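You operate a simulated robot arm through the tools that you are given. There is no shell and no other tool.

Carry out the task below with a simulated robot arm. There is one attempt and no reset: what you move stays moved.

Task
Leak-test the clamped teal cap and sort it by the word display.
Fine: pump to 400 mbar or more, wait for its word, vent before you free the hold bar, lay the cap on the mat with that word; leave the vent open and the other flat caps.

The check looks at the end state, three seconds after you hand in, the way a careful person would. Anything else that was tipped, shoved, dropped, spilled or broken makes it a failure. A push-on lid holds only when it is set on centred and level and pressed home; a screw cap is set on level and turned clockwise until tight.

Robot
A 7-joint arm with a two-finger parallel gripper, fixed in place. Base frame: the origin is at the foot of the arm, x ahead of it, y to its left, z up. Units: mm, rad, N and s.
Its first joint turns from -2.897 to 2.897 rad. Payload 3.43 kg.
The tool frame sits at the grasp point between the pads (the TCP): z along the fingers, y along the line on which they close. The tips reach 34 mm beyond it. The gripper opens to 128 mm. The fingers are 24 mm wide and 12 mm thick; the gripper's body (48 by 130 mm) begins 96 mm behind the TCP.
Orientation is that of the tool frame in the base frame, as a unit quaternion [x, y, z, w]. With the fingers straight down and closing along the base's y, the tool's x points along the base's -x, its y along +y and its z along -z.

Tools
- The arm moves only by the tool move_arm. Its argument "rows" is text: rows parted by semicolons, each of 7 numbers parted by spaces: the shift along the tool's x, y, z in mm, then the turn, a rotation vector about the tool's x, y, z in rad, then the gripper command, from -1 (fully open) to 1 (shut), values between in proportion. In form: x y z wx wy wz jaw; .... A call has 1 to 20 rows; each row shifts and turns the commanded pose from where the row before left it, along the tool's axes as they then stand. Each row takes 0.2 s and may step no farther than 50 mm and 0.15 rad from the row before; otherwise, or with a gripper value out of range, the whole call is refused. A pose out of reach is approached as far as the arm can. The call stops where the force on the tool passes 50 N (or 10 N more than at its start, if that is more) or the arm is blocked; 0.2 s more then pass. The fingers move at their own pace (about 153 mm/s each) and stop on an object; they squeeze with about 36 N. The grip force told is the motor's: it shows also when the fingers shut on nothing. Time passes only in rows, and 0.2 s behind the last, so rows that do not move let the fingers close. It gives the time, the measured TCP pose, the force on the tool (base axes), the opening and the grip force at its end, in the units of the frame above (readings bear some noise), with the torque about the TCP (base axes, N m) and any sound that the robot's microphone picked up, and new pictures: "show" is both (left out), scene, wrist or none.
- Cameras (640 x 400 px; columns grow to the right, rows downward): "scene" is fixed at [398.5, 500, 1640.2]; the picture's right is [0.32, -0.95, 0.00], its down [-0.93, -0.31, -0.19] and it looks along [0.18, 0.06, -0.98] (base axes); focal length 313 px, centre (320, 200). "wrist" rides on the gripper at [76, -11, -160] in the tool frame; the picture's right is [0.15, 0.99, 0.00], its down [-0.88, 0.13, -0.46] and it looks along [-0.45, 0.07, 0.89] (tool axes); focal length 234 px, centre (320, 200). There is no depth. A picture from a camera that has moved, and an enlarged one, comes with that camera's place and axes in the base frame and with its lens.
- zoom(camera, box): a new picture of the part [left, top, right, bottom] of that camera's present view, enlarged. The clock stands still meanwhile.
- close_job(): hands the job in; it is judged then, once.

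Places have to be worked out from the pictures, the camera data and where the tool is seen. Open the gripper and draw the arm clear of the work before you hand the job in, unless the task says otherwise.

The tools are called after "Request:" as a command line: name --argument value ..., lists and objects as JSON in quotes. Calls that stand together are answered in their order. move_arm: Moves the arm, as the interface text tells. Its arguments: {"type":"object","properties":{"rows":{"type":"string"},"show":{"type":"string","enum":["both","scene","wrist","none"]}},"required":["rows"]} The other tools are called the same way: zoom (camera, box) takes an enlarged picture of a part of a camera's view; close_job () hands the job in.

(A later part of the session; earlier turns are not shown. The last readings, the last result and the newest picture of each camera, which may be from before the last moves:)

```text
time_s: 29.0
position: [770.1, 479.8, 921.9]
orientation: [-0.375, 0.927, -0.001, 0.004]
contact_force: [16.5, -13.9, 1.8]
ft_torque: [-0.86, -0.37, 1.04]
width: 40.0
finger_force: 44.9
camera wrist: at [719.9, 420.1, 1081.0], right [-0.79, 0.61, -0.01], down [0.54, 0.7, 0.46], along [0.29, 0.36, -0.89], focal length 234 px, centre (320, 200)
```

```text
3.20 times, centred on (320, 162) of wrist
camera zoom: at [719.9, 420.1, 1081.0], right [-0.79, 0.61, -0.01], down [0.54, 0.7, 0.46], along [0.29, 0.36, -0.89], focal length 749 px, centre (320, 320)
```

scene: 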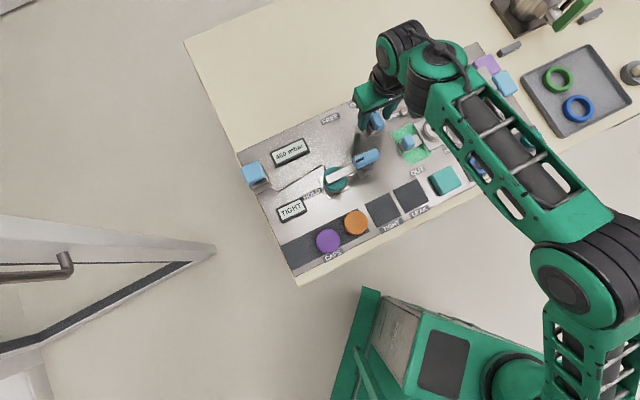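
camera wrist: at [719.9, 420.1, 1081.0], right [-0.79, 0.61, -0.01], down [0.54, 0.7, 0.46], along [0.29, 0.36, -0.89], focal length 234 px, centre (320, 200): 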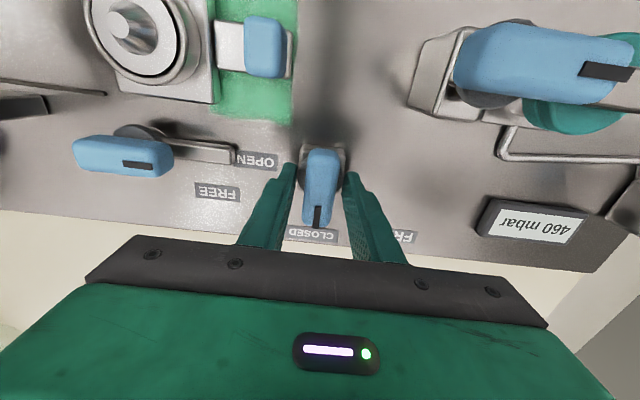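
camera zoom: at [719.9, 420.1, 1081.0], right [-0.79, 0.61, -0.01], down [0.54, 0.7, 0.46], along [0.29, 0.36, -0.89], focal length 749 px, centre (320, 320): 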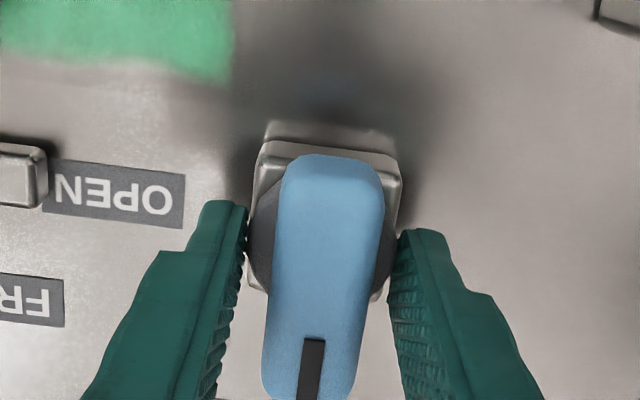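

Width stopped at 40 mm, so the tips are on the round disc under the knob, slightly off-centre. I open again, raise 7 mm, shift 2 mm along −y of the tool and close on the knob itself.

Request:
move_arm --rows "0 0 0 0 0 0 0.2; 0 0 0 0 0 0 0.2; 0 -1 -3.5 0 0 0 0.2; 0 -1 -3.5 0 0 0 0.2; 0 0 0 0 0 0 0.4; 0 0 0 0 0 0 0.6; 0 0 0 0 0 0 0.7; 0 0 0 0 0 0 0.8; 0 0 0 0 0 0 0.8" --show "wrist"

Request:
zoom --camera "wrist" --box '[220, 100, 420, 225]'

```text
time_s: 31.0
position: [769.9, 480.1, 929.5]
orientation: [-0.376, 0.927, -0.001, 0.004]
contact_force: [0.3, -2.3, -4.8]
ft_torque: [0.23, -0.19, 0.02]
width: 39.4
finger_force: 44.9
camera wrist: at [720.5, 420.1, 1087.9], right [-0.79, 0.61, -0.01], down [0.54, 0.71, 0.46], along [0.28, 0.36, -0.89], focal length 234 px, centre (320, 200)
```

wrist: 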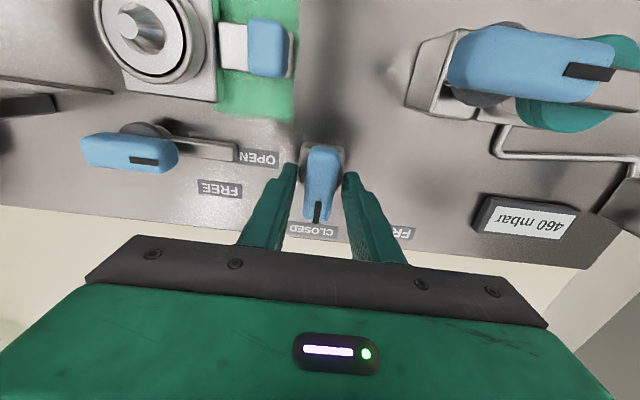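

```text
3.20 times, centred on (320, 162) of wrist
camera zoom: at [720.5, 420.1, 1087.9], right [-0.79, 0.61, -0.01], down [0.54, 0.71, 0.46], along [0.28, 0.36, -0.89], focal length 749 px, centre (320, 320)
```

zoom: 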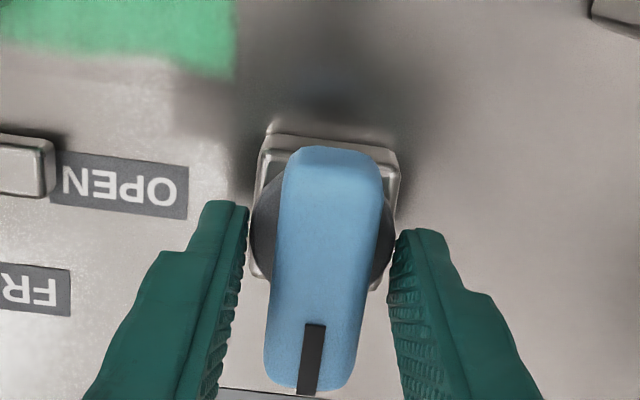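

Still 39 mm, so the disc reaches higher than I assumed. I open, raise another 7 mm, and try again.

Request:
move_arm --rows "0 0 0 0 0 0 0.2; 0 0 0 0 0 0 0.2; 0 0 -3.5 0 0 0 0.2; 0 0 -3.5 0 0 0 0.2; 0 0 0 0 0 0 0.4; 0 0 0 0 0 0 0.6; 0 0 0 0 0 0 0.7; 0 0 0 0 0 0 0.8; 0 0 0 0 0 0 0.8" --show "wrist"

Request:
zoom --camera "wrist" --box '[220, 100, 420, 225]'

```text
time_s: 33.0
position: [770.7, 479.5, 936.1]
orientation: [-0.375, 0.927, -0.001, 0.005]
contact_force: [-0.6, 3.2, 2.1]
ft_torque: [0.73, 0.76, -0.03]
width: 23.8
finger_force: 44.8
camera wrist: at [720.4, 419.8, 1095.5], right [-0.79, 0.61, -0.01], down [0.54, 0.71, 0.46], along [0.29, 0.36, -0.89], focal length 234 px, centre (320, 200)
```

wrist: 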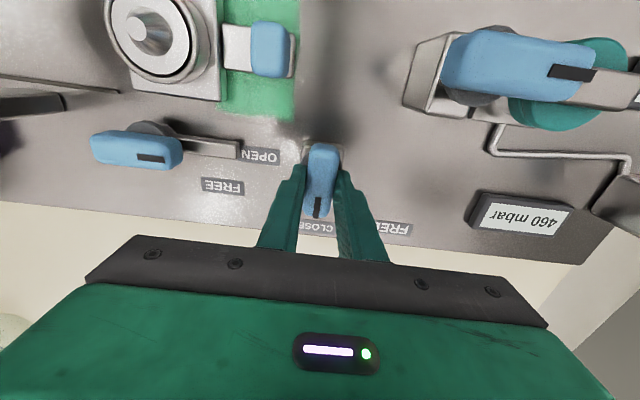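

```text
3.20 times, centred on (320, 162) of wrist
camera zoom: at [720.4, 419.8, 1095.5], right [-0.79, 0.61, -0.01], down [0.54, 0.71, 0.46], along [0.29, 0.36, -0.89], focal length 749 px, centre (320, 320)
```

zoom: 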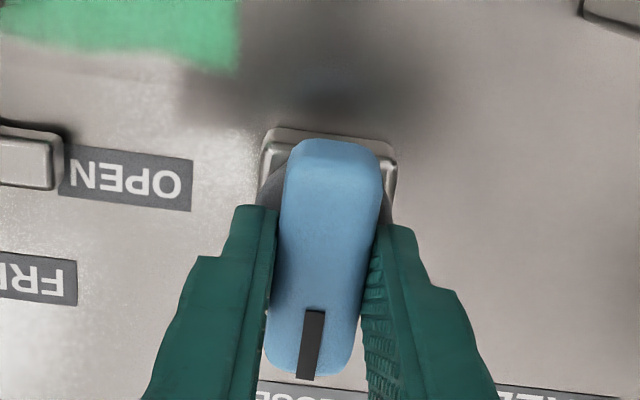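

The jaws now hold the knob at 23.8 mm with little side force. I turn it clockwise (toward OPEN) about half way first and check.

Request:
move_arm --rows "0 0 0 0 0 0.1 0.8; 0 0 0 0 0 0.1 0.8; 0 0 0 0 0 0.1 0.8; 0 0 0 0 0 0.1 0.8; 0 0 0 0 0 0.1 0.8; 0 0 0 0 0 0.1 0.8; 0 0 0 0 0 0 0.8" --show "both"

Request:
zoom --camera "wrist" --box '[220, 100, 420, 225]'

Request:
zoom --camera "scene" --box '[240, 90, 400, 190]'

```text
time_s: 34.6
position: [770.6, 476.7, 936.5]
orientation: [-0.084, 0.996, -0.001, 0.004]
contact_force: [1.6, -20.0, 4.0]
ft_torque: [-0.55, 0.25, 0.11]
width: 23.7
finger_force: 44.9
camera wrist: at [695.1, 455.3, 1095.3], right [-0.31, 0.95, 0.0], down [0.84, 0.27, 0.46], along [0.44, 0.14, -0.89], focal length 234 px, centre (320, 200)
```

scene: 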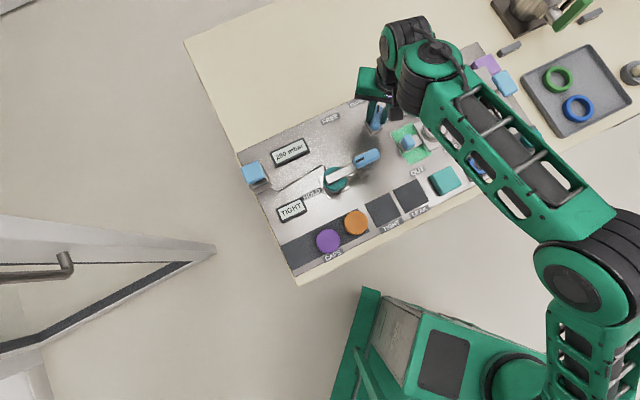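
wrist: 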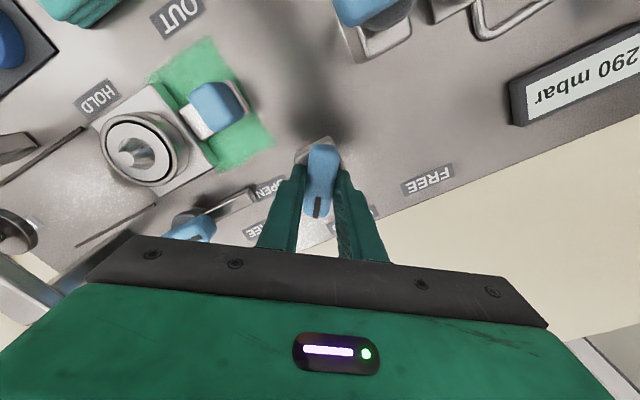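

```text
3.20 times, centred on (320, 162) of wrist
camera zoom: at [695.1, 455.3, 1095.3], right [-0.31, 0.95, 0.0], down [0.84, 0.27, 0.46], along [0.44, 0.14, -0.89], focal length 749 px, centre (320, 320)
```

zoom: 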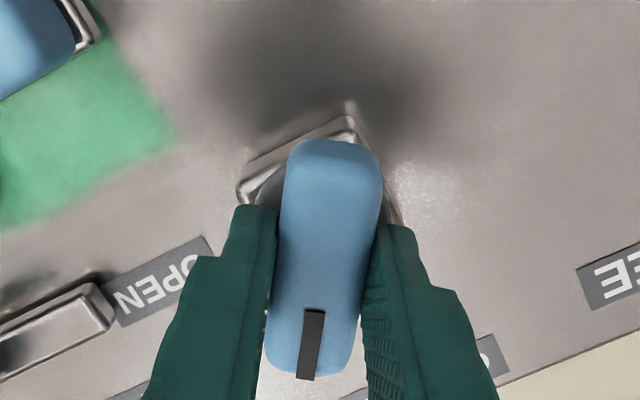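

```text
4.00 times, centred on (320, 140) of scene
camera zoom: at [398.5, 500.0, 1640.2], right [0.32, -0.95, 0.0], down [-0.93, -0.31, -0.19], along [0.18, 0.06, -0.98], focal length 1254 px, centre (320, 440)
```

zoom: 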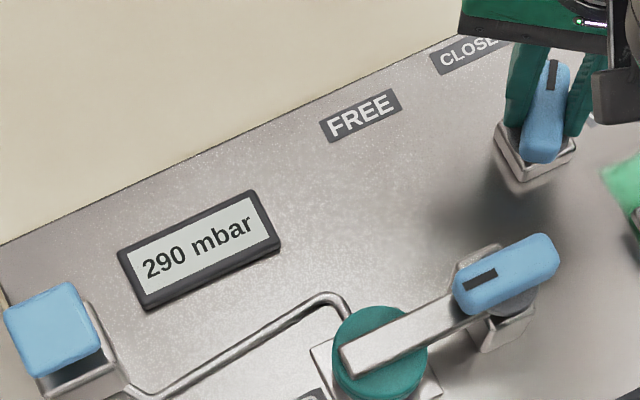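

Pressure is dropping (290 mbar) as the knob turns. There is about 20 N side load, so I shift 2.5 mm in −y while continuing the turn.

Request:
move_arm --rows "0.3 -2.5 0 0 0 0 0.8; 0 0 0 0 0 0.1 0.8; 0 0 0 0 0 0.1 0.8; 0 0 0 0 0 0.1 0.8; 0 0 0 0 0 0.1 0.8; 0 0 0 0 0 0 0.8" --show "wrist"

```text
time_s: 36.0
position: [770.7, 476.9, 937.4]
orientation: [0.116, 0.993, 0.001, 0.005]
contact_force: [8.5, -13.0, 2.8]
ft_torque: [-1.08, -1.03, 0.03]
width: 23.6
finger_force: 45.7
camera wrist: at [691.5, 483.8, 1095.3], right [0.09, 1.0, 0.0], down [0.88, -0.08, 0.46], along [0.46, -0.04, -0.89], focal length 234 px, centre (320, 200)
```

wrist: 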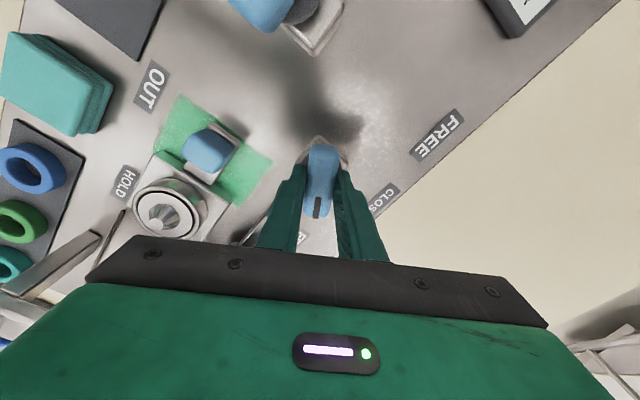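

The knob keeps turning with the jaws. I relieve the side force slightly and continue another 0.5 rad.

Request:
move_arm --rows "-1.3 -1.2 0 0 0 0.1 0.8; 0 0 0 0 0 0.1 0.8; 0 0 0 0 0 0.1 0.8; 0 0 0 0 0 0.1 0.8; 0 0 0 0 0 0.08 0.8; 0 0 0 0 0 0 0.8" --show "both"

Request:
zoom --camera "wrist" --box '[220, 100, 420, 225]'

Request:
zoom --camera "scene" --box '[240, 80, 440, 205]'

```text
time_s: 37.4
position: [770.3, 473.4, 936.6]
orientation: [0.349, 0.937, 0.001, 0.003]
contact_force: [-13.2, -26.9, 2.1]
ft_torque: [-1.31, 0.85, 0.04]
width: 23.7
finger_force: 44.6
camera wrist: at [702.8, 517.0, 1095.5], right [0.54, 0.84, 0.0], down [0.75, -0.48, 0.46], along [0.39, -0.24, -0.89], focal length 234 px, centre (320, 200)
```

scene: 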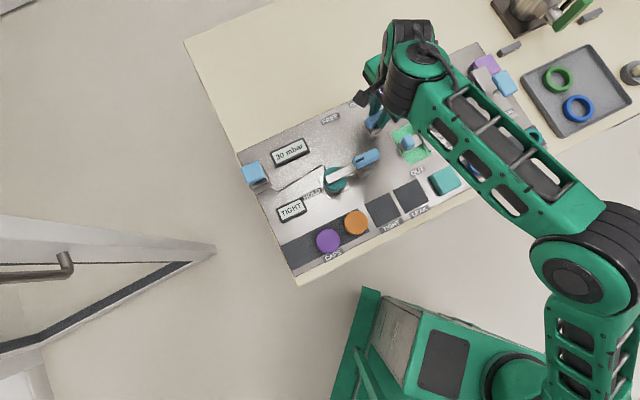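
wrist: 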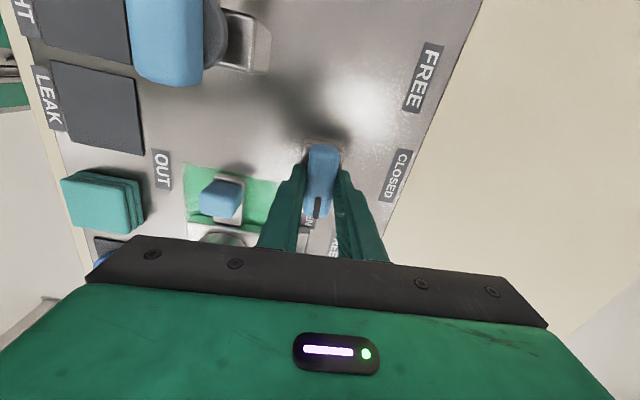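

```text
3.20 times, centred on (320, 162) of wrist
camera zoom: at [702.8, 517.0, 1095.5], right [0.54, 0.84, 0.0], down [0.75, -0.48, 0.46], along [0.39, -0.24, -0.89], focal length 749 px, centre (320, 320)
```

zoom: 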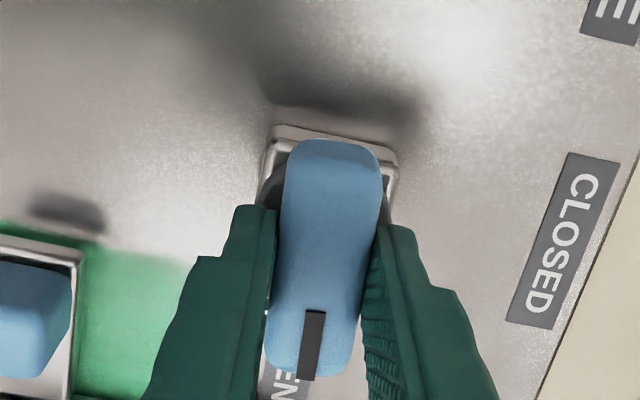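

```text
3.20 times, centred on (340, 142) of scene
camera zoom: at [398.5, 500.0, 1640.2], right [0.32, -0.95, 0.0], down [-0.93, -0.31, -0.19], along [0.18, 0.06, -0.98], focal length 1003 px, centre (256, 384)
```

zoom: 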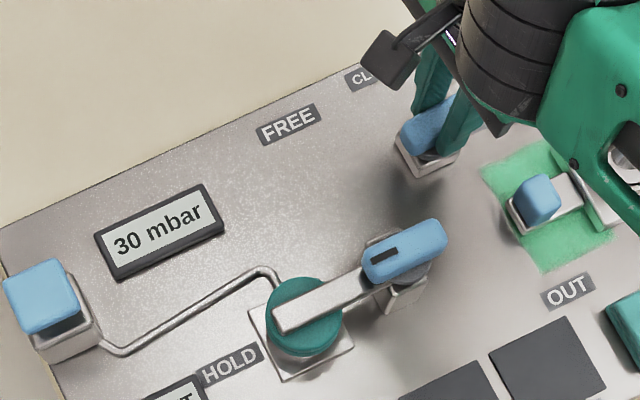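

Pressure is down to 30 mbar and the mark is about 5° short of square to OPEN. I relieve the side load and finish the turn.

Request:
move_arm --rows "-0.9 -2.5 0 0 0 0 0.8; 0 0 0 0 0 0.06 0.8; 0 0 0 0 0 0.05 0.8; 0 0 0 0 0 0 0.8" --show "both"

Request:
zoom --camera "wrist" --box '[220, 100, 420, 225]'

Request:
zoom --camera "scene" --box '[240, 80, 440, 205]'

```text
time_s: 38.4
position: [769.9, 474.1, 936.9]
orientation: [0.397, 0.918, 0.003, 0.004]
contact_force: [0.0, 9.5, -3.4]
ft_torque: [-0.79, 0.27, 1.41]
width: 23.7
finger_force: 45.4
camera wrist: at [706.7, 522.8, 1095.5], right [0.62, 0.78, 0.01], down [0.69, -0.55, 0.46], along [0.37, -0.28, -0.89], focal length 234 px, centre (320, 200)
```

scene: 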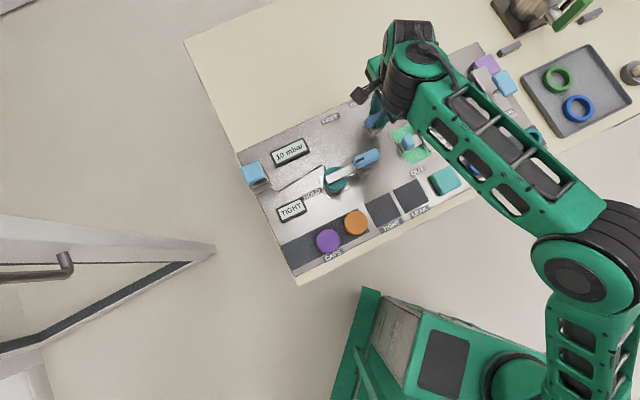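
wrist: 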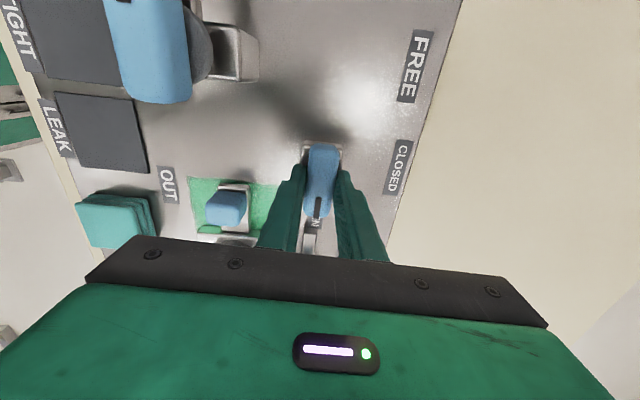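

```text
3.20 times, centred on (320, 162) of wrist
camera zoom: at [706.7, 522.8, 1095.5], right [0.62, 0.78, 0.01], down [0.69, -0.55, 0.46], along [0.37, -0.28, -0.89], focal length 749 px, centre (320, 320)
```

zoom: 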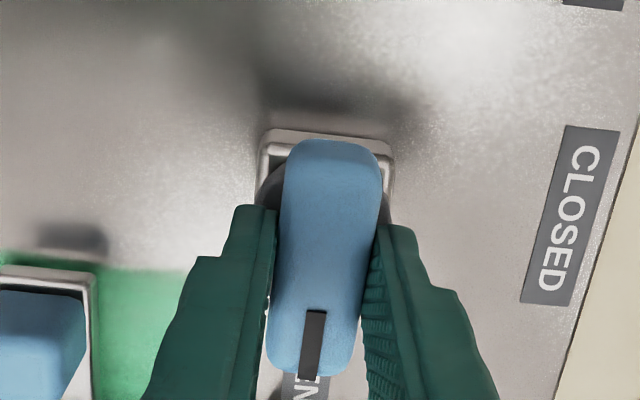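

```text
3.20 times, centred on (340, 142) of scene
camera zoom: at [398.5, 500.0, 1640.2], right [0.32, -0.95, 0.0], down [-0.93, -0.31, -0.19], along [0.18, 0.06, -0.98], focal length 1003 px, centre (256, 384)
```

zoom: 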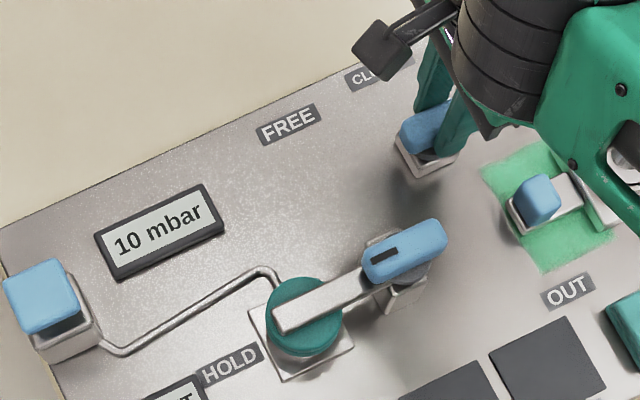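

Torque rose to 1.4 N·m, so the knob is at its OPEN stop, and the pressure is nearly gone (10 mbar). I ease off, open the jaws, lift straight up and recheck.

Request:
move_arm --rows "0 0 0 0 0 -0.02 0.8; 0 0 0 0 0 0 0.3; 0 0 0 0 0 0 0.1; 0 0 0 0 0 0 0.1; 0 0 -15 0 0 0 0.1; 0 0 -20 0 0 0 0.1; 0 0 -20 0 0 0 0.1; 10 0 -20 0 0 0 0.1; 20 0 -20 0 0 0 0.1; 30 0 -20 0 0 0 0.1; 0 0 0 0 0 0 0.1" --show "both"

Request:
zoom --camera "wrist" --box '[160, 60, 480, 260]'

Request:
zoom --camera "scene" --box '[240, 80, 440, 205]'

```text
time_s: 40.8
position: [726.5, 517.0, 1054.3]
orientation: [0.391, 0.921, 0.002, 0.004]
contact_force: [-0.2, 0.5, -0.2]
ft_torque: [0.02, 0.01, -0.03]
width: 57.5
finger_force: 0.0
camera wrist: at [663.3, 566.0, 1211.1], right [0.61, 0.79, 0.01], down [0.7, -0.54, 0.46], along [0.37, -0.28, -0.89], focal length 234 px, centre (320, 200)
```

scene: 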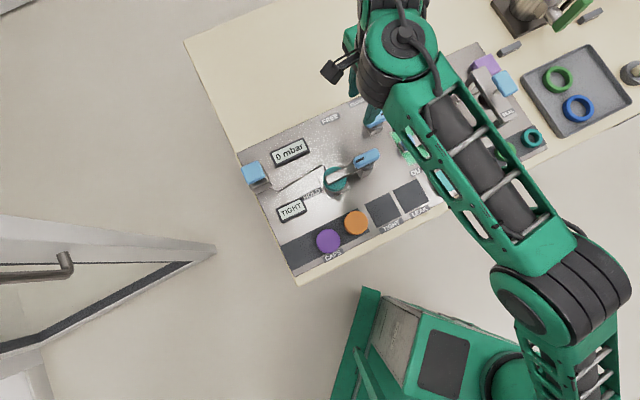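
wrist: 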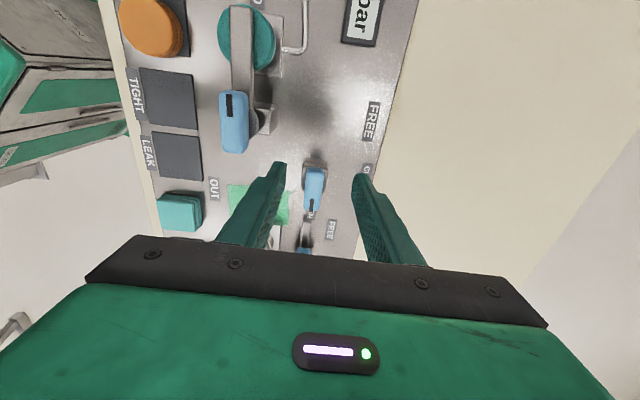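

```text
2.00 times, centred on (320, 160) of wrist
camera zoom: at [663.3, 566.0, 1211.1], right [0.61, 0.79, 0.01], down [0.7, -0.54, 0.46], along [0.37, -0.28, -0.89], focal length 468 px, centre (320, 280)
```

zoom: 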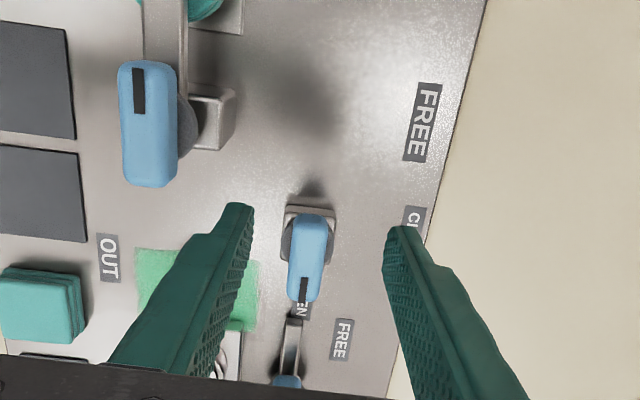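

```text
3.20 times, centred on (340, 142) of scene
camera zoom: at [398.5, 500.0, 1640.2], right [0.32, -0.95, 0.0], down [-0.93, -0.31, -0.19], along [0.18, 0.06, -0.98], focal length 1003 px, centre (256, 384)
```

zoom: 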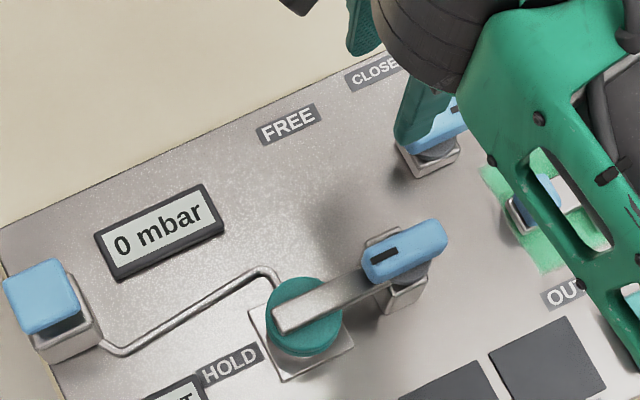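

The vent mark points to OPEN and the gauge reads 0 mbar. The hold knob triangulates to about (643, 474) with its top at z≈963; I move above it and, clear of everything, test whether the wrist can make the 90° clockwise turn.

Request:
move_arm --rows "9 -30 0 0 0 0 0.1; 9 -30 0 0 0 0 0.1; 9 -30 0 0 0 0 0.1; 0 0 0 0 0 0 0.1; 0 0 0 0 0 0 0.1" --show "wrist"

Request:
zoom --camera "wrist" --box '[220, 100, 420, 225]'

Request:
move_arm --rows "0 0 0 0 0 0.14 0.1; 0 0 0 0 0 0.14 0.1; 0 0 0 0 0 0.14 0.1; 0 0 0 0 0 0.14 0.1; 0 0 0 0 0 0.14 0.1; 0 0 0 0 0 0.14 0.1; 0 0 0 0 0 0.14 0.1; 0 0 0 0 0 0.14 0.1; 0 0 0 0 0 0.14 0.1; 0 0 0 0 0 0.14 0.1; 0 0 0 0 0 0.14 0.1; 0 0 0 0 0 0.07 0.1; 0 0 0 0 0 0 0.1; 0 0 0 0 0 0 0.1" --show "both"

```text
time_s: 42.0
position: [644.9, 472.2, 1050.1]
orientation: [0.389, 0.921, 0.002, 0.003]
contact_force: [0.4, 0.1, -0.7]
ft_torque: [0.01, 0.0, 0.01]
width: 57.5
finger_force: 0.1
camera wrist: at [581.4, 520.4, 1208.4], right [0.61, 0.79, 0.01], down [0.7, -0.54, 0.46], along [0.37, -0.28, -0.89], focal length 234 px, centre (320, 200)
```

wrist: 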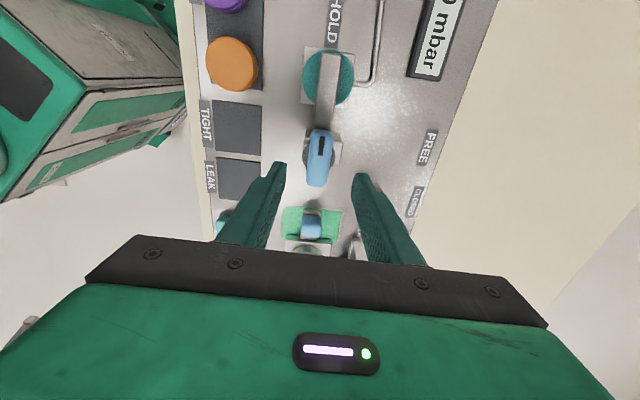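

```text
3.20 times, centred on (320, 162) of wrist
camera zoom: at [581.4, 520.4, 1208.4], right [0.61, 0.79, 0.01], down [0.7, -0.54, 0.46], along [0.37, -0.28, -0.89], focal length 749 px, centre (320, 320)
```

zoom: 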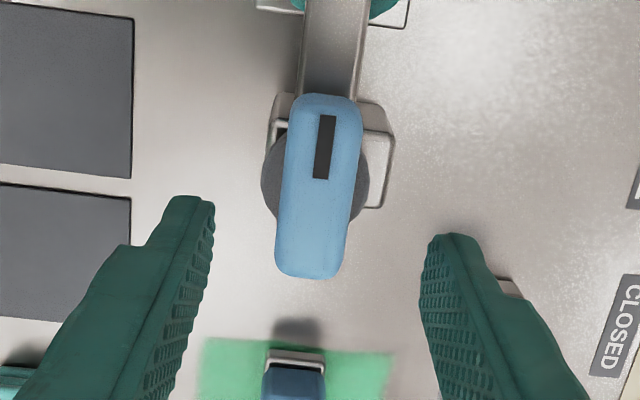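

```text
time_s: 45.0
position: [644.2, 473.2, 1050.9]
orientation: [0.934, 0.357, 0.004, 0.002]
contact_force: [-0.4, -0.3, 0.4]
ft_torque: [-0.06, 0.02, 0.01]
width: 57.4
finger_force: 0.1
camera wrist: at [689.9, 533.3, 1210.3], right [0.77, -0.64, 0.01], down [-0.57, -0.69, 0.45], along [-0.28, -0.35, -0.89], focal length 234 px, centre (320, 200)
```

scene: 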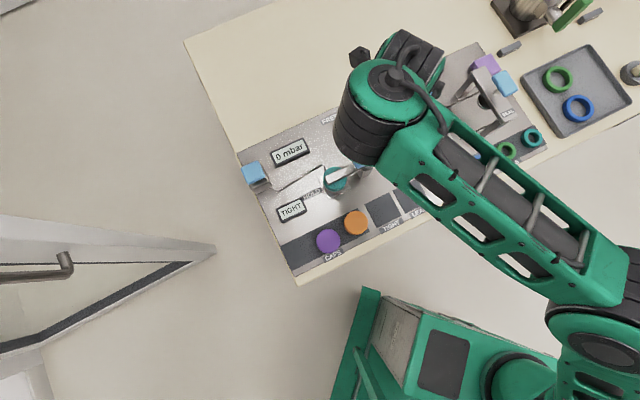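
wrist: 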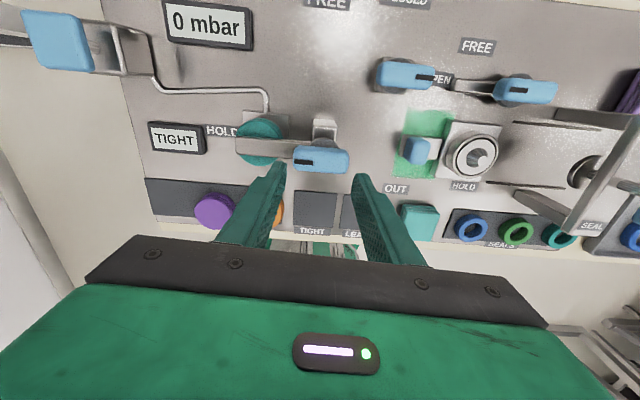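

The full 90° turn is reachable and both views put the knob top centre at about (643, 473.5, 958). I turn back, descend around the knob to tips about z≈952 and look.

Request:
move_arm --rows "0 0 0 0 0 -0.14 0.1; 0 0 0 0 0 -0.14 0.1; 0 0 0 0 0 -0.14 0.1; 0 0 0 0 0 -0.14 0.1; 0 0 0 0 0 -0.14 0.1; 0 0 0 0 0 -0.14 0.1; 0 0 0 0 0 -0.14 0.1; 0 0 0 0 0 -0.14 0.1; 0 0 0 0 0 -0.14 0.1; 0 0 0 0 0 -0.14 0.1; 0 0 0 0 0 -0.14 0.1; 0 0 0 0 0 -0.07 0.1; 0 0 15 0 0 0 0.1; 0 0 15 0 0 0 0.1; 0 0 0 0 0 0 0.1" --show "wrist"

Request:
zoom --camera "wrist" --box '[220, 100, 420, 225]'

```text
time_s: 48.2
position: [643.6, 473.1, 1019.8]
orientation: [0.389, 0.921, 0.002, 0.004]
contact_force: [-0.2, 0.2, -0.5]
ft_torque: [0.0, -0.02, -0.02]
width: 57.4
finger_force: 0.1
camera wrist: at [579.9, 520.8, 1178.4], right [0.61, 0.79, 0.01], down [0.7, -0.54, 0.46], along [0.37, -0.28, -0.89], focal length 234 px, centre (320, 200)
```

wrist: 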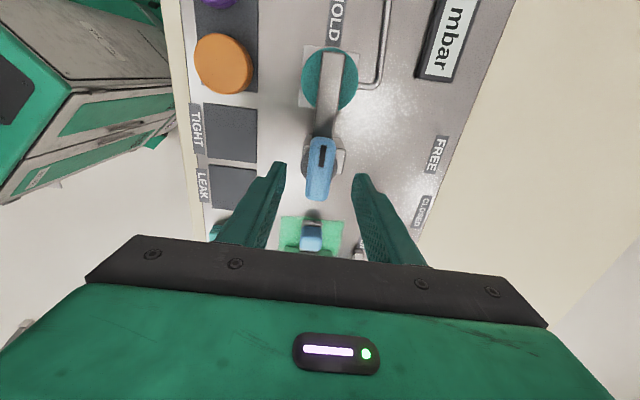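

```text
3.20 times, centred on (320, 162) of wrist
camera zoom: at [579.9, 520.8, 1178.4], right [0.61, 0.79, 0.01], down [0.7, -0.54, 0.46], along [0.37, -0.28, -0.89], focal length 749 px, centre (320, 320)
```

zoom: 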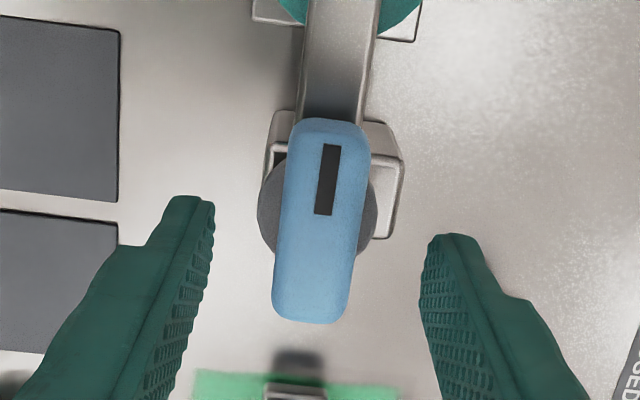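

The knob stays centred between the pads. I go down a further 34 mm to bring the tips to z≈952 and close gently to see whether the knob is between them.

Request:
move_arm --rows "0 0 12 0 0 0 0.1; 0 0 12 0 0 0 0.1; 0 0 10 0 0 0 0.1; 0 0 0 0 0 0 0.1; 0 0 0 0 0 0 0.3; 0 0 0 0 0 0 0.5; 0 0 0 0 0 0 0.65; 0 0 0 0 0 0 0.7; 0 0 0 0 0 0 0.7" --show "wrist"

Request:
zoom --camera "wrist" --box '[220, 100, 420, 225]'

```text
time_s: 50.2
position: [644.3, 472.9, 985.6]
orientation: [0.389, 0.921, 0.001, 0.003]
contact_force: [-9.1, -9.5, -1.2]
ft_torque: [-0.81, 0.86, -0.03]
width: 23.6
finger_force: 44.4
camera wrist: at [580.5, 520.8, 1144.3], right [0.61, 0.79, 0.01], down [0.7, -0.54, 0.46], along [0.37, -0.28, -0.89], focal length 234 px, centre (320, 200)
```

wrist: 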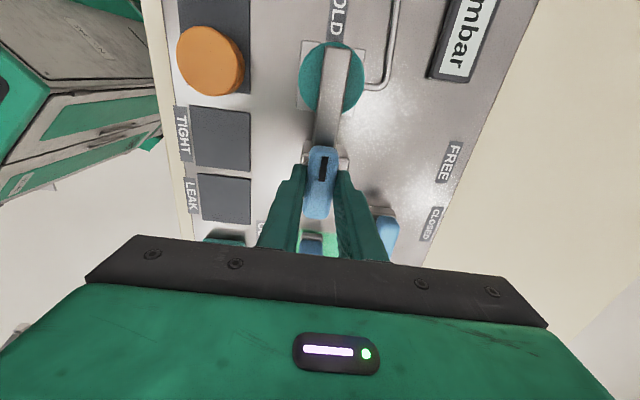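

```text
3.20 times, centred on (320, 162) of wrist
camera zoom: at [580.5, 520.8, 1144.3], right [0.61, 0.79, 0.01], down [0.7, -0.54, 0.46], along [0.37, -0.28, -0.89], focal length 749 px, centre (320, 320)
```

zoom: 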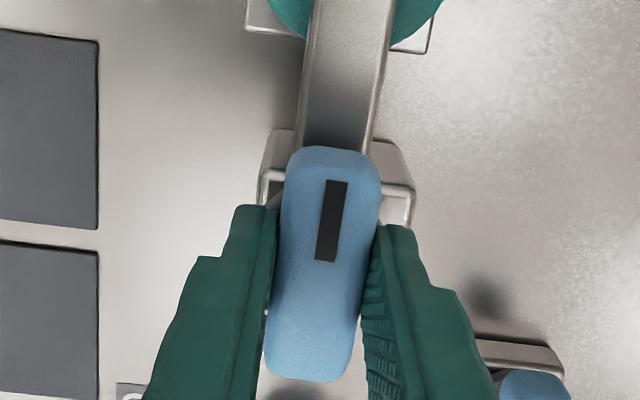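

I hold the knob at 23.6 mm. With the vent the true pivot lay about 4 mm toward the camera from my grip, so I turn clockwise with a small matching side shift and watch the forces.

Request:
move_arm --rows "0 -0.3 0 0 0 0.1 0.8; 0 -0.3 0 0 0 0.1 0.8; 0 -0.3 0 0 0 0.1 0.8; 0 -0.3 0 0 0 0.1 0.8; 0 0 0 0 0 0 0.8" --show "both"

Request:
zoom --camera "scene" --box '[280, 100, 440, 220]'

```text
time_s: 51.4
position: [645.8, 473.9, 985.7]
orientation: [0.565, 0.825, 0.004, 0.004]
contact_force: [13.8, 24.7, -12.5]
ft_torque: [0.22, 0.66, 0.15]
width: 24.2
finger_force: 44.6
camera wrist: at [604.3, 541.3, 1144.6], right [0.87, 0.49, 0.01], down [0.44, -0.77, 0.46], along [0.23, -0.39, -0.89], focal length 234 px, centre (320, 200)
```

scene: 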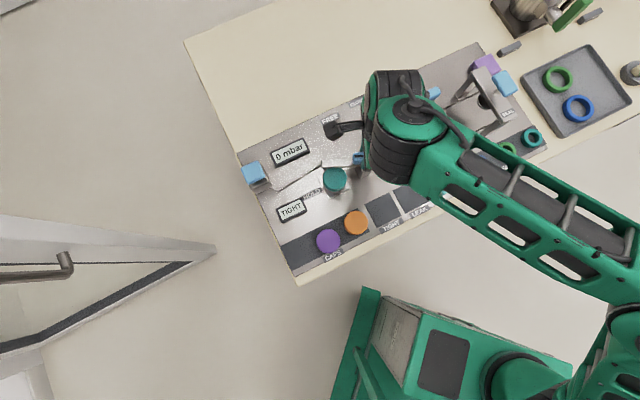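
wrist: 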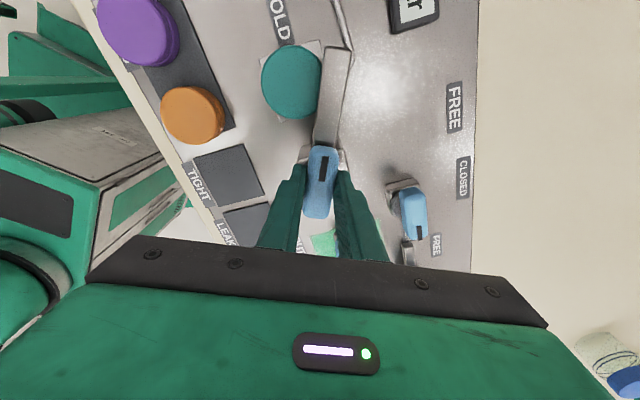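

```text
3.33 times, centred on (360, 160) of scene
camera zoom: at [398.5, 500.0, 1640.2], right [0.32, -0.95, 0.0], down [-0.93, -0.31, -0.19], along [0.18, 0.06, -0.98], focal length 1045 px, centre (187, 333)
```

zoom: 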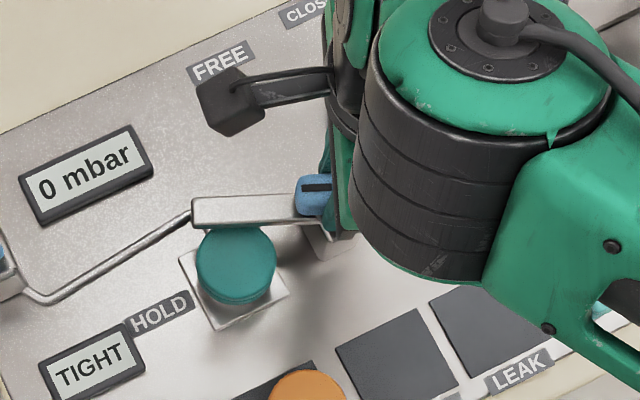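

The bar is already swinging off the cap. Force on the tool is now toward +y, so my side shift was not needed here; I relieve it and continue turning.

Request:
move_arm --rows "0.5 0.8 0 0 0 0 0.8; 0 0 0 0 0 0.1 0.8; 0 0 0 0 0 0.1 0.8; 0 0 0 0 0 0 0.8" --show "none"

```text
time_s: 52.4
position: [645.1, 474.4, 986.0]
orientation: [0.644, 0.765, 0.004, 0.004]
contact_force: [26.1, 29.8, -4.6]
ft_torque: [0.52, 0.64, 0.14]
width: 24.0
finger_force: 44.8
```

Side force is still building toward +x/+y, so I shift the command that way by about 2–3 mm and read again before turning further.

Request:
move_arm --rows "0.8 1.2 0 0 0 0 0.8; 0.8 1.1 0 0 0 0 0.8; 0 0 0 0 0 0 0.8" --show "none"

```text
time_s: 53.2
position: [645.3, 474.8, 986.4]
orientation: [0.645, 0.764, 0.001, 0.004]
contact_force: [8.0, -3.1, -0.8]
ft_torque: [-1.34, 0.71, 0.02]
width: 23.7
finger_force: 44.8
```

Load is relieved (about 8 N). I keep turning with a small +y shift per step.

Request:
move_arm --rows "0 0.35 0 0 0 0.1 0.8; 0 0.35 0 0 0 0.1 0.8; 0 0.35 0 0 0 0.1 0.8; 0 0 0 0 0 0 0.8" --show "none"

```text
time_s: 54.2
position: [646.8, 474.8, 985.9]
orientation: [0.752, 0.659, 0.003, 0.003]
contact_force: [4.2, -9.7, -3.5]
ft_torque: [-0.52, 1.05, 0.0]
width: 23.8
finger_force: 45.4
```

Forces stay low and about 52° is done. I continue the turn.

Request:
move_arm --rows "0 0.3 0 0 0 0.1 0.8; 0 0.3 0 0 0 0.1 0.8; 0 0.3 0 0 0 0.1 0.8; 0 0.3 0 0 0 0.1 0.8; 0 0 0 0 0 0 0.8" --show "both"

Request:
zoom --camera "scene" --box '[280, 100, 440, 220]'

```text
time_s: 55.4
position: [648.4, 473.3, 986.6]
orientation: [0.868, 0.497, 0.004, 0.002]
contact_force: [10.1, -12.6, -15.6]
ft_torque: [0.45, 0.53, 0.04]
width: 23.7
finger_force: 45.4
camera wrist: at [674.8, 545.7, 1145.3], right [0.93, -0.38, 0.01], down [-0.34, -0.83, 0.45], along [-0.16, -0.42, -0.89], focal length 234 px, centre (320, 200)
```

scene: 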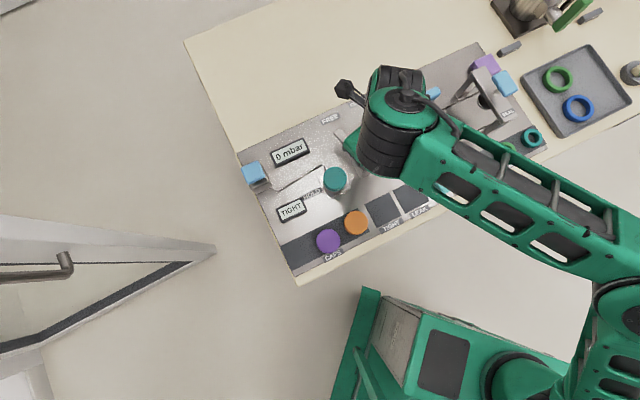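
wrist: 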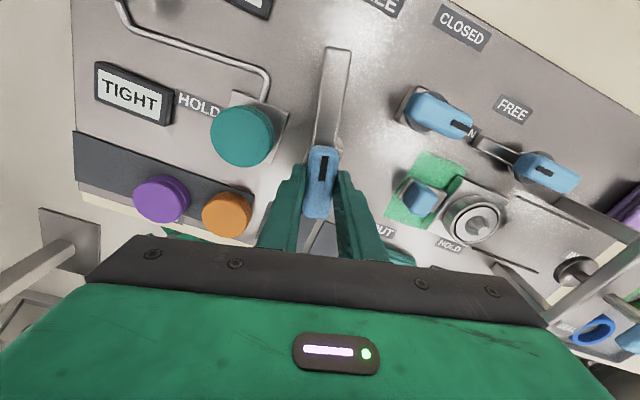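

```text
3.33 times, centred on (360, 160) of scene
camera zoom: at [398.5, 500.0, 1640.2], right [0.32, -0.95, 0.0], down [-0.93, -0.31, -0.19], along [0.18, 0.06, -0.98], focal length 1045 px, centre (187, 333)
```

zoom: 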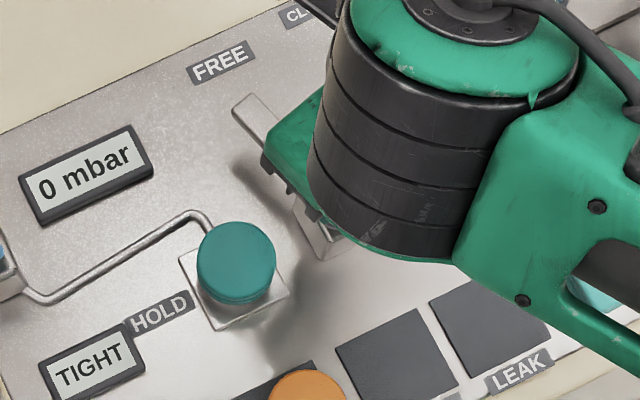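

The bar is clear of the cap and nearly at FREE (about 15° left). I finish the turn to its stop.

Request:
move_arm --rows "0 0.2 0.5 0 0 0.1 0.8; 0 0.2 0 0 0 0.1 0.8; 0 0 0 0 0 0.08 0.8; 0 0 0 0 0 0 0.8" --show "both"

Request:
zoom --camera "wrist" --box '[180, 40, 480, 230]'

```text
time_s: 56.4
position: [649.4, 473.4, 986.3]
orientation: [0.929, 0.371, 0.004, 0.001]
contact_force: [9.8, -24.2, -13.1]
ft_torque: [-0.11, 0.53, 1.2]
width: 24.0
finger_force: 44.7
camera wrist: at [694.2, 534.6, 1145.5], right [0.79, -0.62, 0.01], down [-0.55, -0.7, 0.45], along [-0.27, -0.36, -0.89], focal length 234 px, centre (320, 200)
```

scene: 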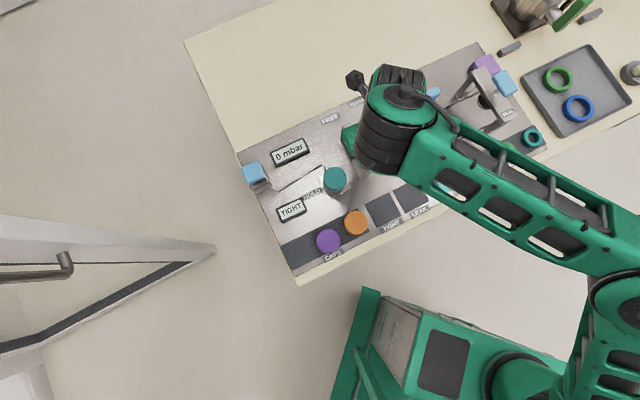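
wrist: 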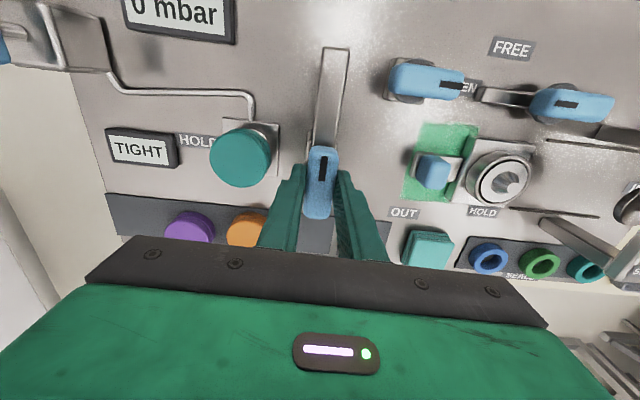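

```text
2.11 times, centred on (330, 135) of wrist
camera zoom: at [694.2, 534.6, 1145.5], right [0.79, -0.62, 0.01], down [-0.55, -0.7, 0.45], along [-0.27, -0.36, -0.89], focal length 493 px, centre (299, 337)
```

zoom: 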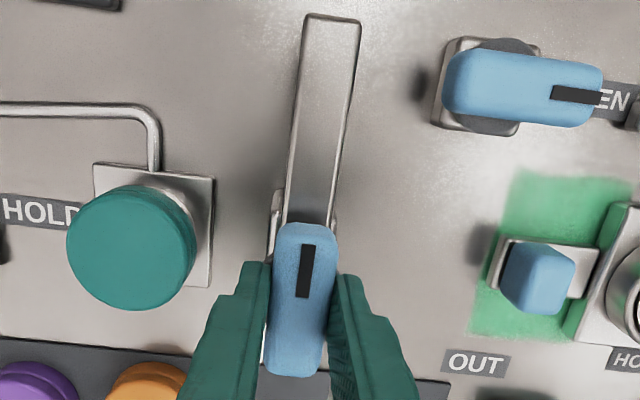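

Torque of 1.2 N·m indicates the FREE stop; the bar is clear, the vent mark is still at OPEN. I ease off, open, and lift clear.

Request:
move_arm --rows "0 0 0 0 0 -0.02 0.8; 0 0 0 0 0 0 0.3; 0 0 0 0 0 0 0.1; 0 0 0 0 0 0 0.1; 0 0 -15 0 0 0 0.1; 0 0 -20 0 0 0 0.1; 0 0 -20 0 0 0 0; 0 0 -20 0 0 0 -0.3; 0 0 0 0 0 0 -0.3; 0 0 0 0 0 0 -0.3" --show "both"

Request:
zoom --camera "wrist" --box '[160, 40, 480, 240]'

```text
time_s: 58.6
position: [648.1, 474.9, 1059.9]
orientation: [0.925, 0.381, 0.004, 0.001]
contact_force: [-0.2, -0.2, 0.4]
ft_torque: [-0.02, 0.02, -0.01]
width: 83.3
finger_force: 0.0
camera wrist: at [691.6, 537.5, 1219.4], right [0.8, -0.6, 0.01], down [-0.54, -0.71, 0.45], along [-0.26, -0.36, -0.89], focal length 234 px, centre (320, 200)
```

scene: 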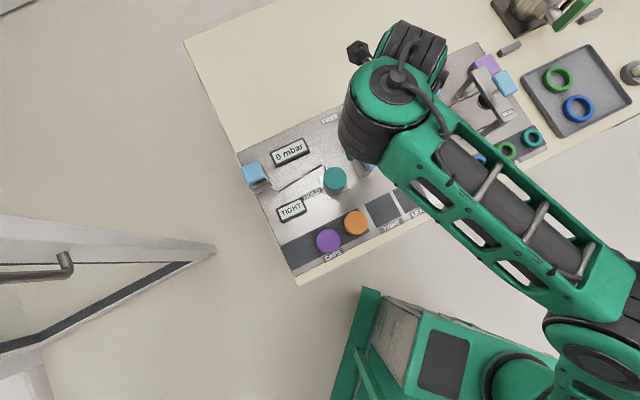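
wrist: 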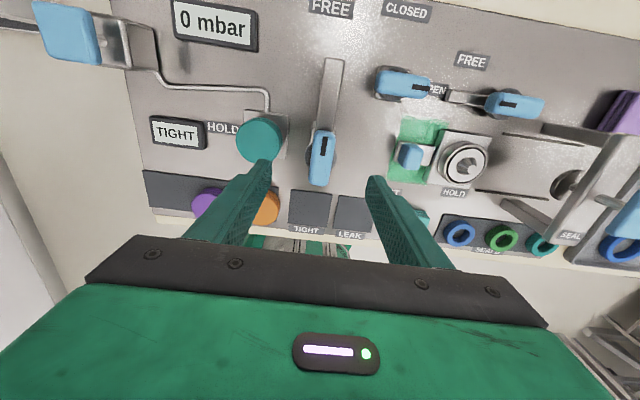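

```text
2.00 times, centred on (320, 140) of wrist
camera zoom: at [691.6, 537.5, 1219.4], right [0.8, -0.6, 0.01], down [-0.54, -0.71, 0.45], along [-0.26, -0.36, -0.89], focal length 468 px, centre (320, 320)
```

zoom: 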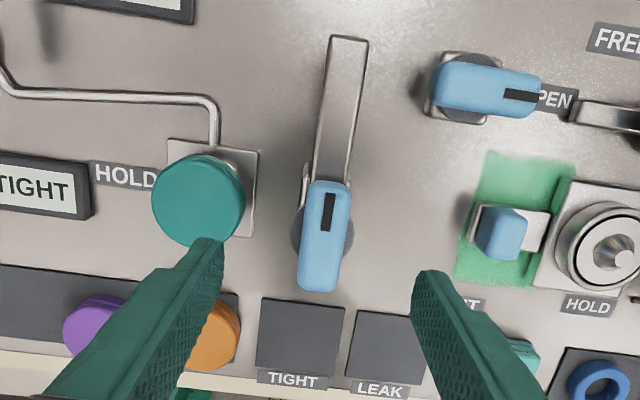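

Clamp is at FREE and the cap is exposed near (588, 530) with its top around z≈900. My jaws already close along the rig's left-right direction, so I shift over the cap, with jaws at 83 mm, and look closely.

Request:
move_arm --rows "-1 -26 0 0 0 0 -0.3; -1 -26 0 0 0 0 -0.3; -2 -26 0 0 0 0 -0.3; 0 0 0 0 0 0 -0.3; 0 0 15 0 0 0 -0.3; 0 0 15 0 0 0 -0.3; 0 0 0 0 0 0 -0.3" --show "both"

Request:
zoom --camera "wrist" --box '[200, 80, 440, 230]'

```text
time_s: 60.2
position: [591.6, 527.5, 1030.2]
orientation: [0.925, 0.381, 0.004, 0.001]
contact_force: [0.3, 0.2, 0.7]
ft_torque: [-0.01, -0.01, -0.02]
width: 83.0
finger_force: 0.1
camera wrist: at [634.2, 589.5, 1189.7], right [0.8, -0.6, 0.01], down [-0.54, -0.71, 0.45], along [-0.26, -0.36, -0.89], focal length 234 px, centre (320, 200)
```

scene: 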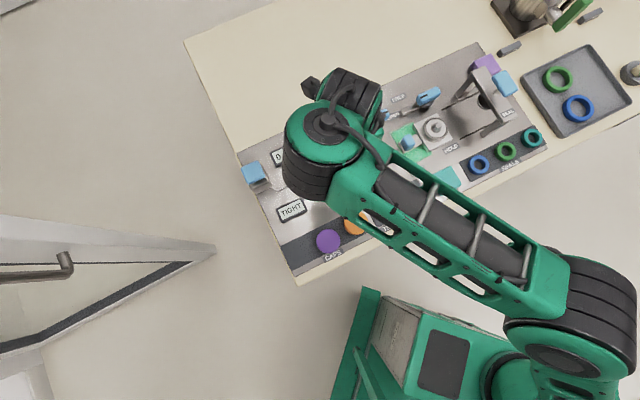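
wrist: 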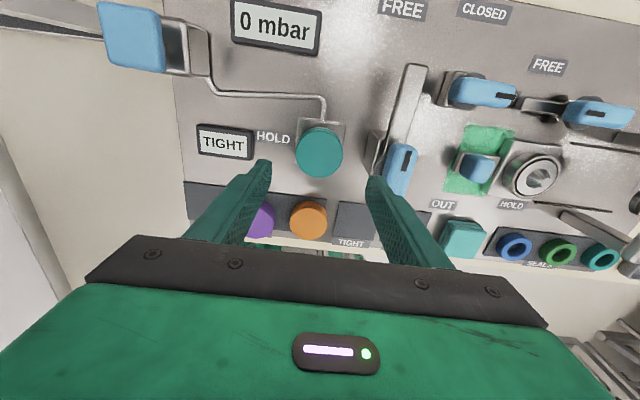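

```text
2.67 times, centred on (320, 155) of wrist
camera zoom: at [634.2, 589.5, 1189.7], right [0.8, -0.6, 0.01], down [-0.54, -0.71, 0.45], along [-0.26, -0.36, -0.89], focal length 624 px, centre (320, 320)
```

zoom: 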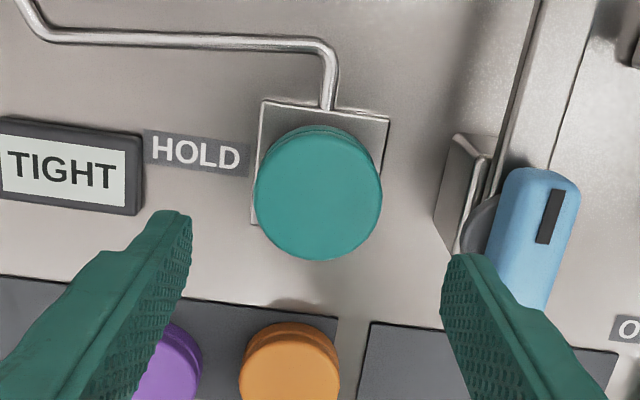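

The cap top (about 59 mm across) is centred between the pads at about (590, 528). I narrow the jaws to about 72 mm to clear the hold post and go down partway.

Request:
move_arm --rows "0 0 0 0 0 0 -0.12; 0 0 15 0 0 0 -0.12; 0 0 15 0 0 0 -0.12; 0 0 15 0 0 0 -0.12; 0 0 15 0 0 0 -0.12; 0 0 0 0 0 0 -0.12" --show "wrist"

Request:
zoom --camera "wrist" --box '[200, 80, 440, 230]'

```text
time_s: 61.6
position: [591.1, 527.3, 970.4]
orientation: [0.924, 0.381, 0.004, 0.001]
contact_force: [0.2, 0.4, 0.2]
ft_torque: [0.0, 0.0, -0.03]
width: 71.6
finger_force: 0.1
camera wrist: at [634.4, 589.7, 1130.0], right [0.8, -0.6, 0.01], down [-0.54, -0.71, 0.45], along [-0.26, -0.36, -0.89], focal length 234 px, centre (320, 200)
```

wrist: 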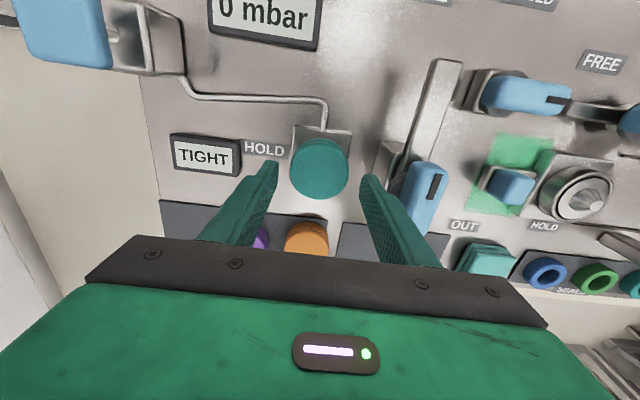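

```text
2.67 times, centred on (320, 155) of wrist
camera zoom: at [634.4, 589.7, 1130.0], right [0.8, -0.6, 0.01], down [-0.54, -0.71, 0.45], along [-0.26, -0.36, -0.89], focal length 624 px, centre (320, 320)
```

zoom: 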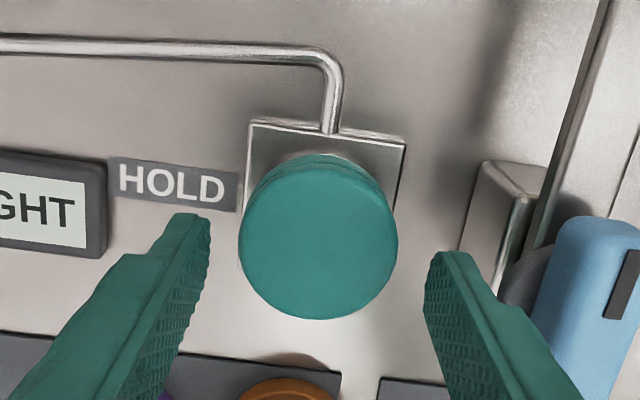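

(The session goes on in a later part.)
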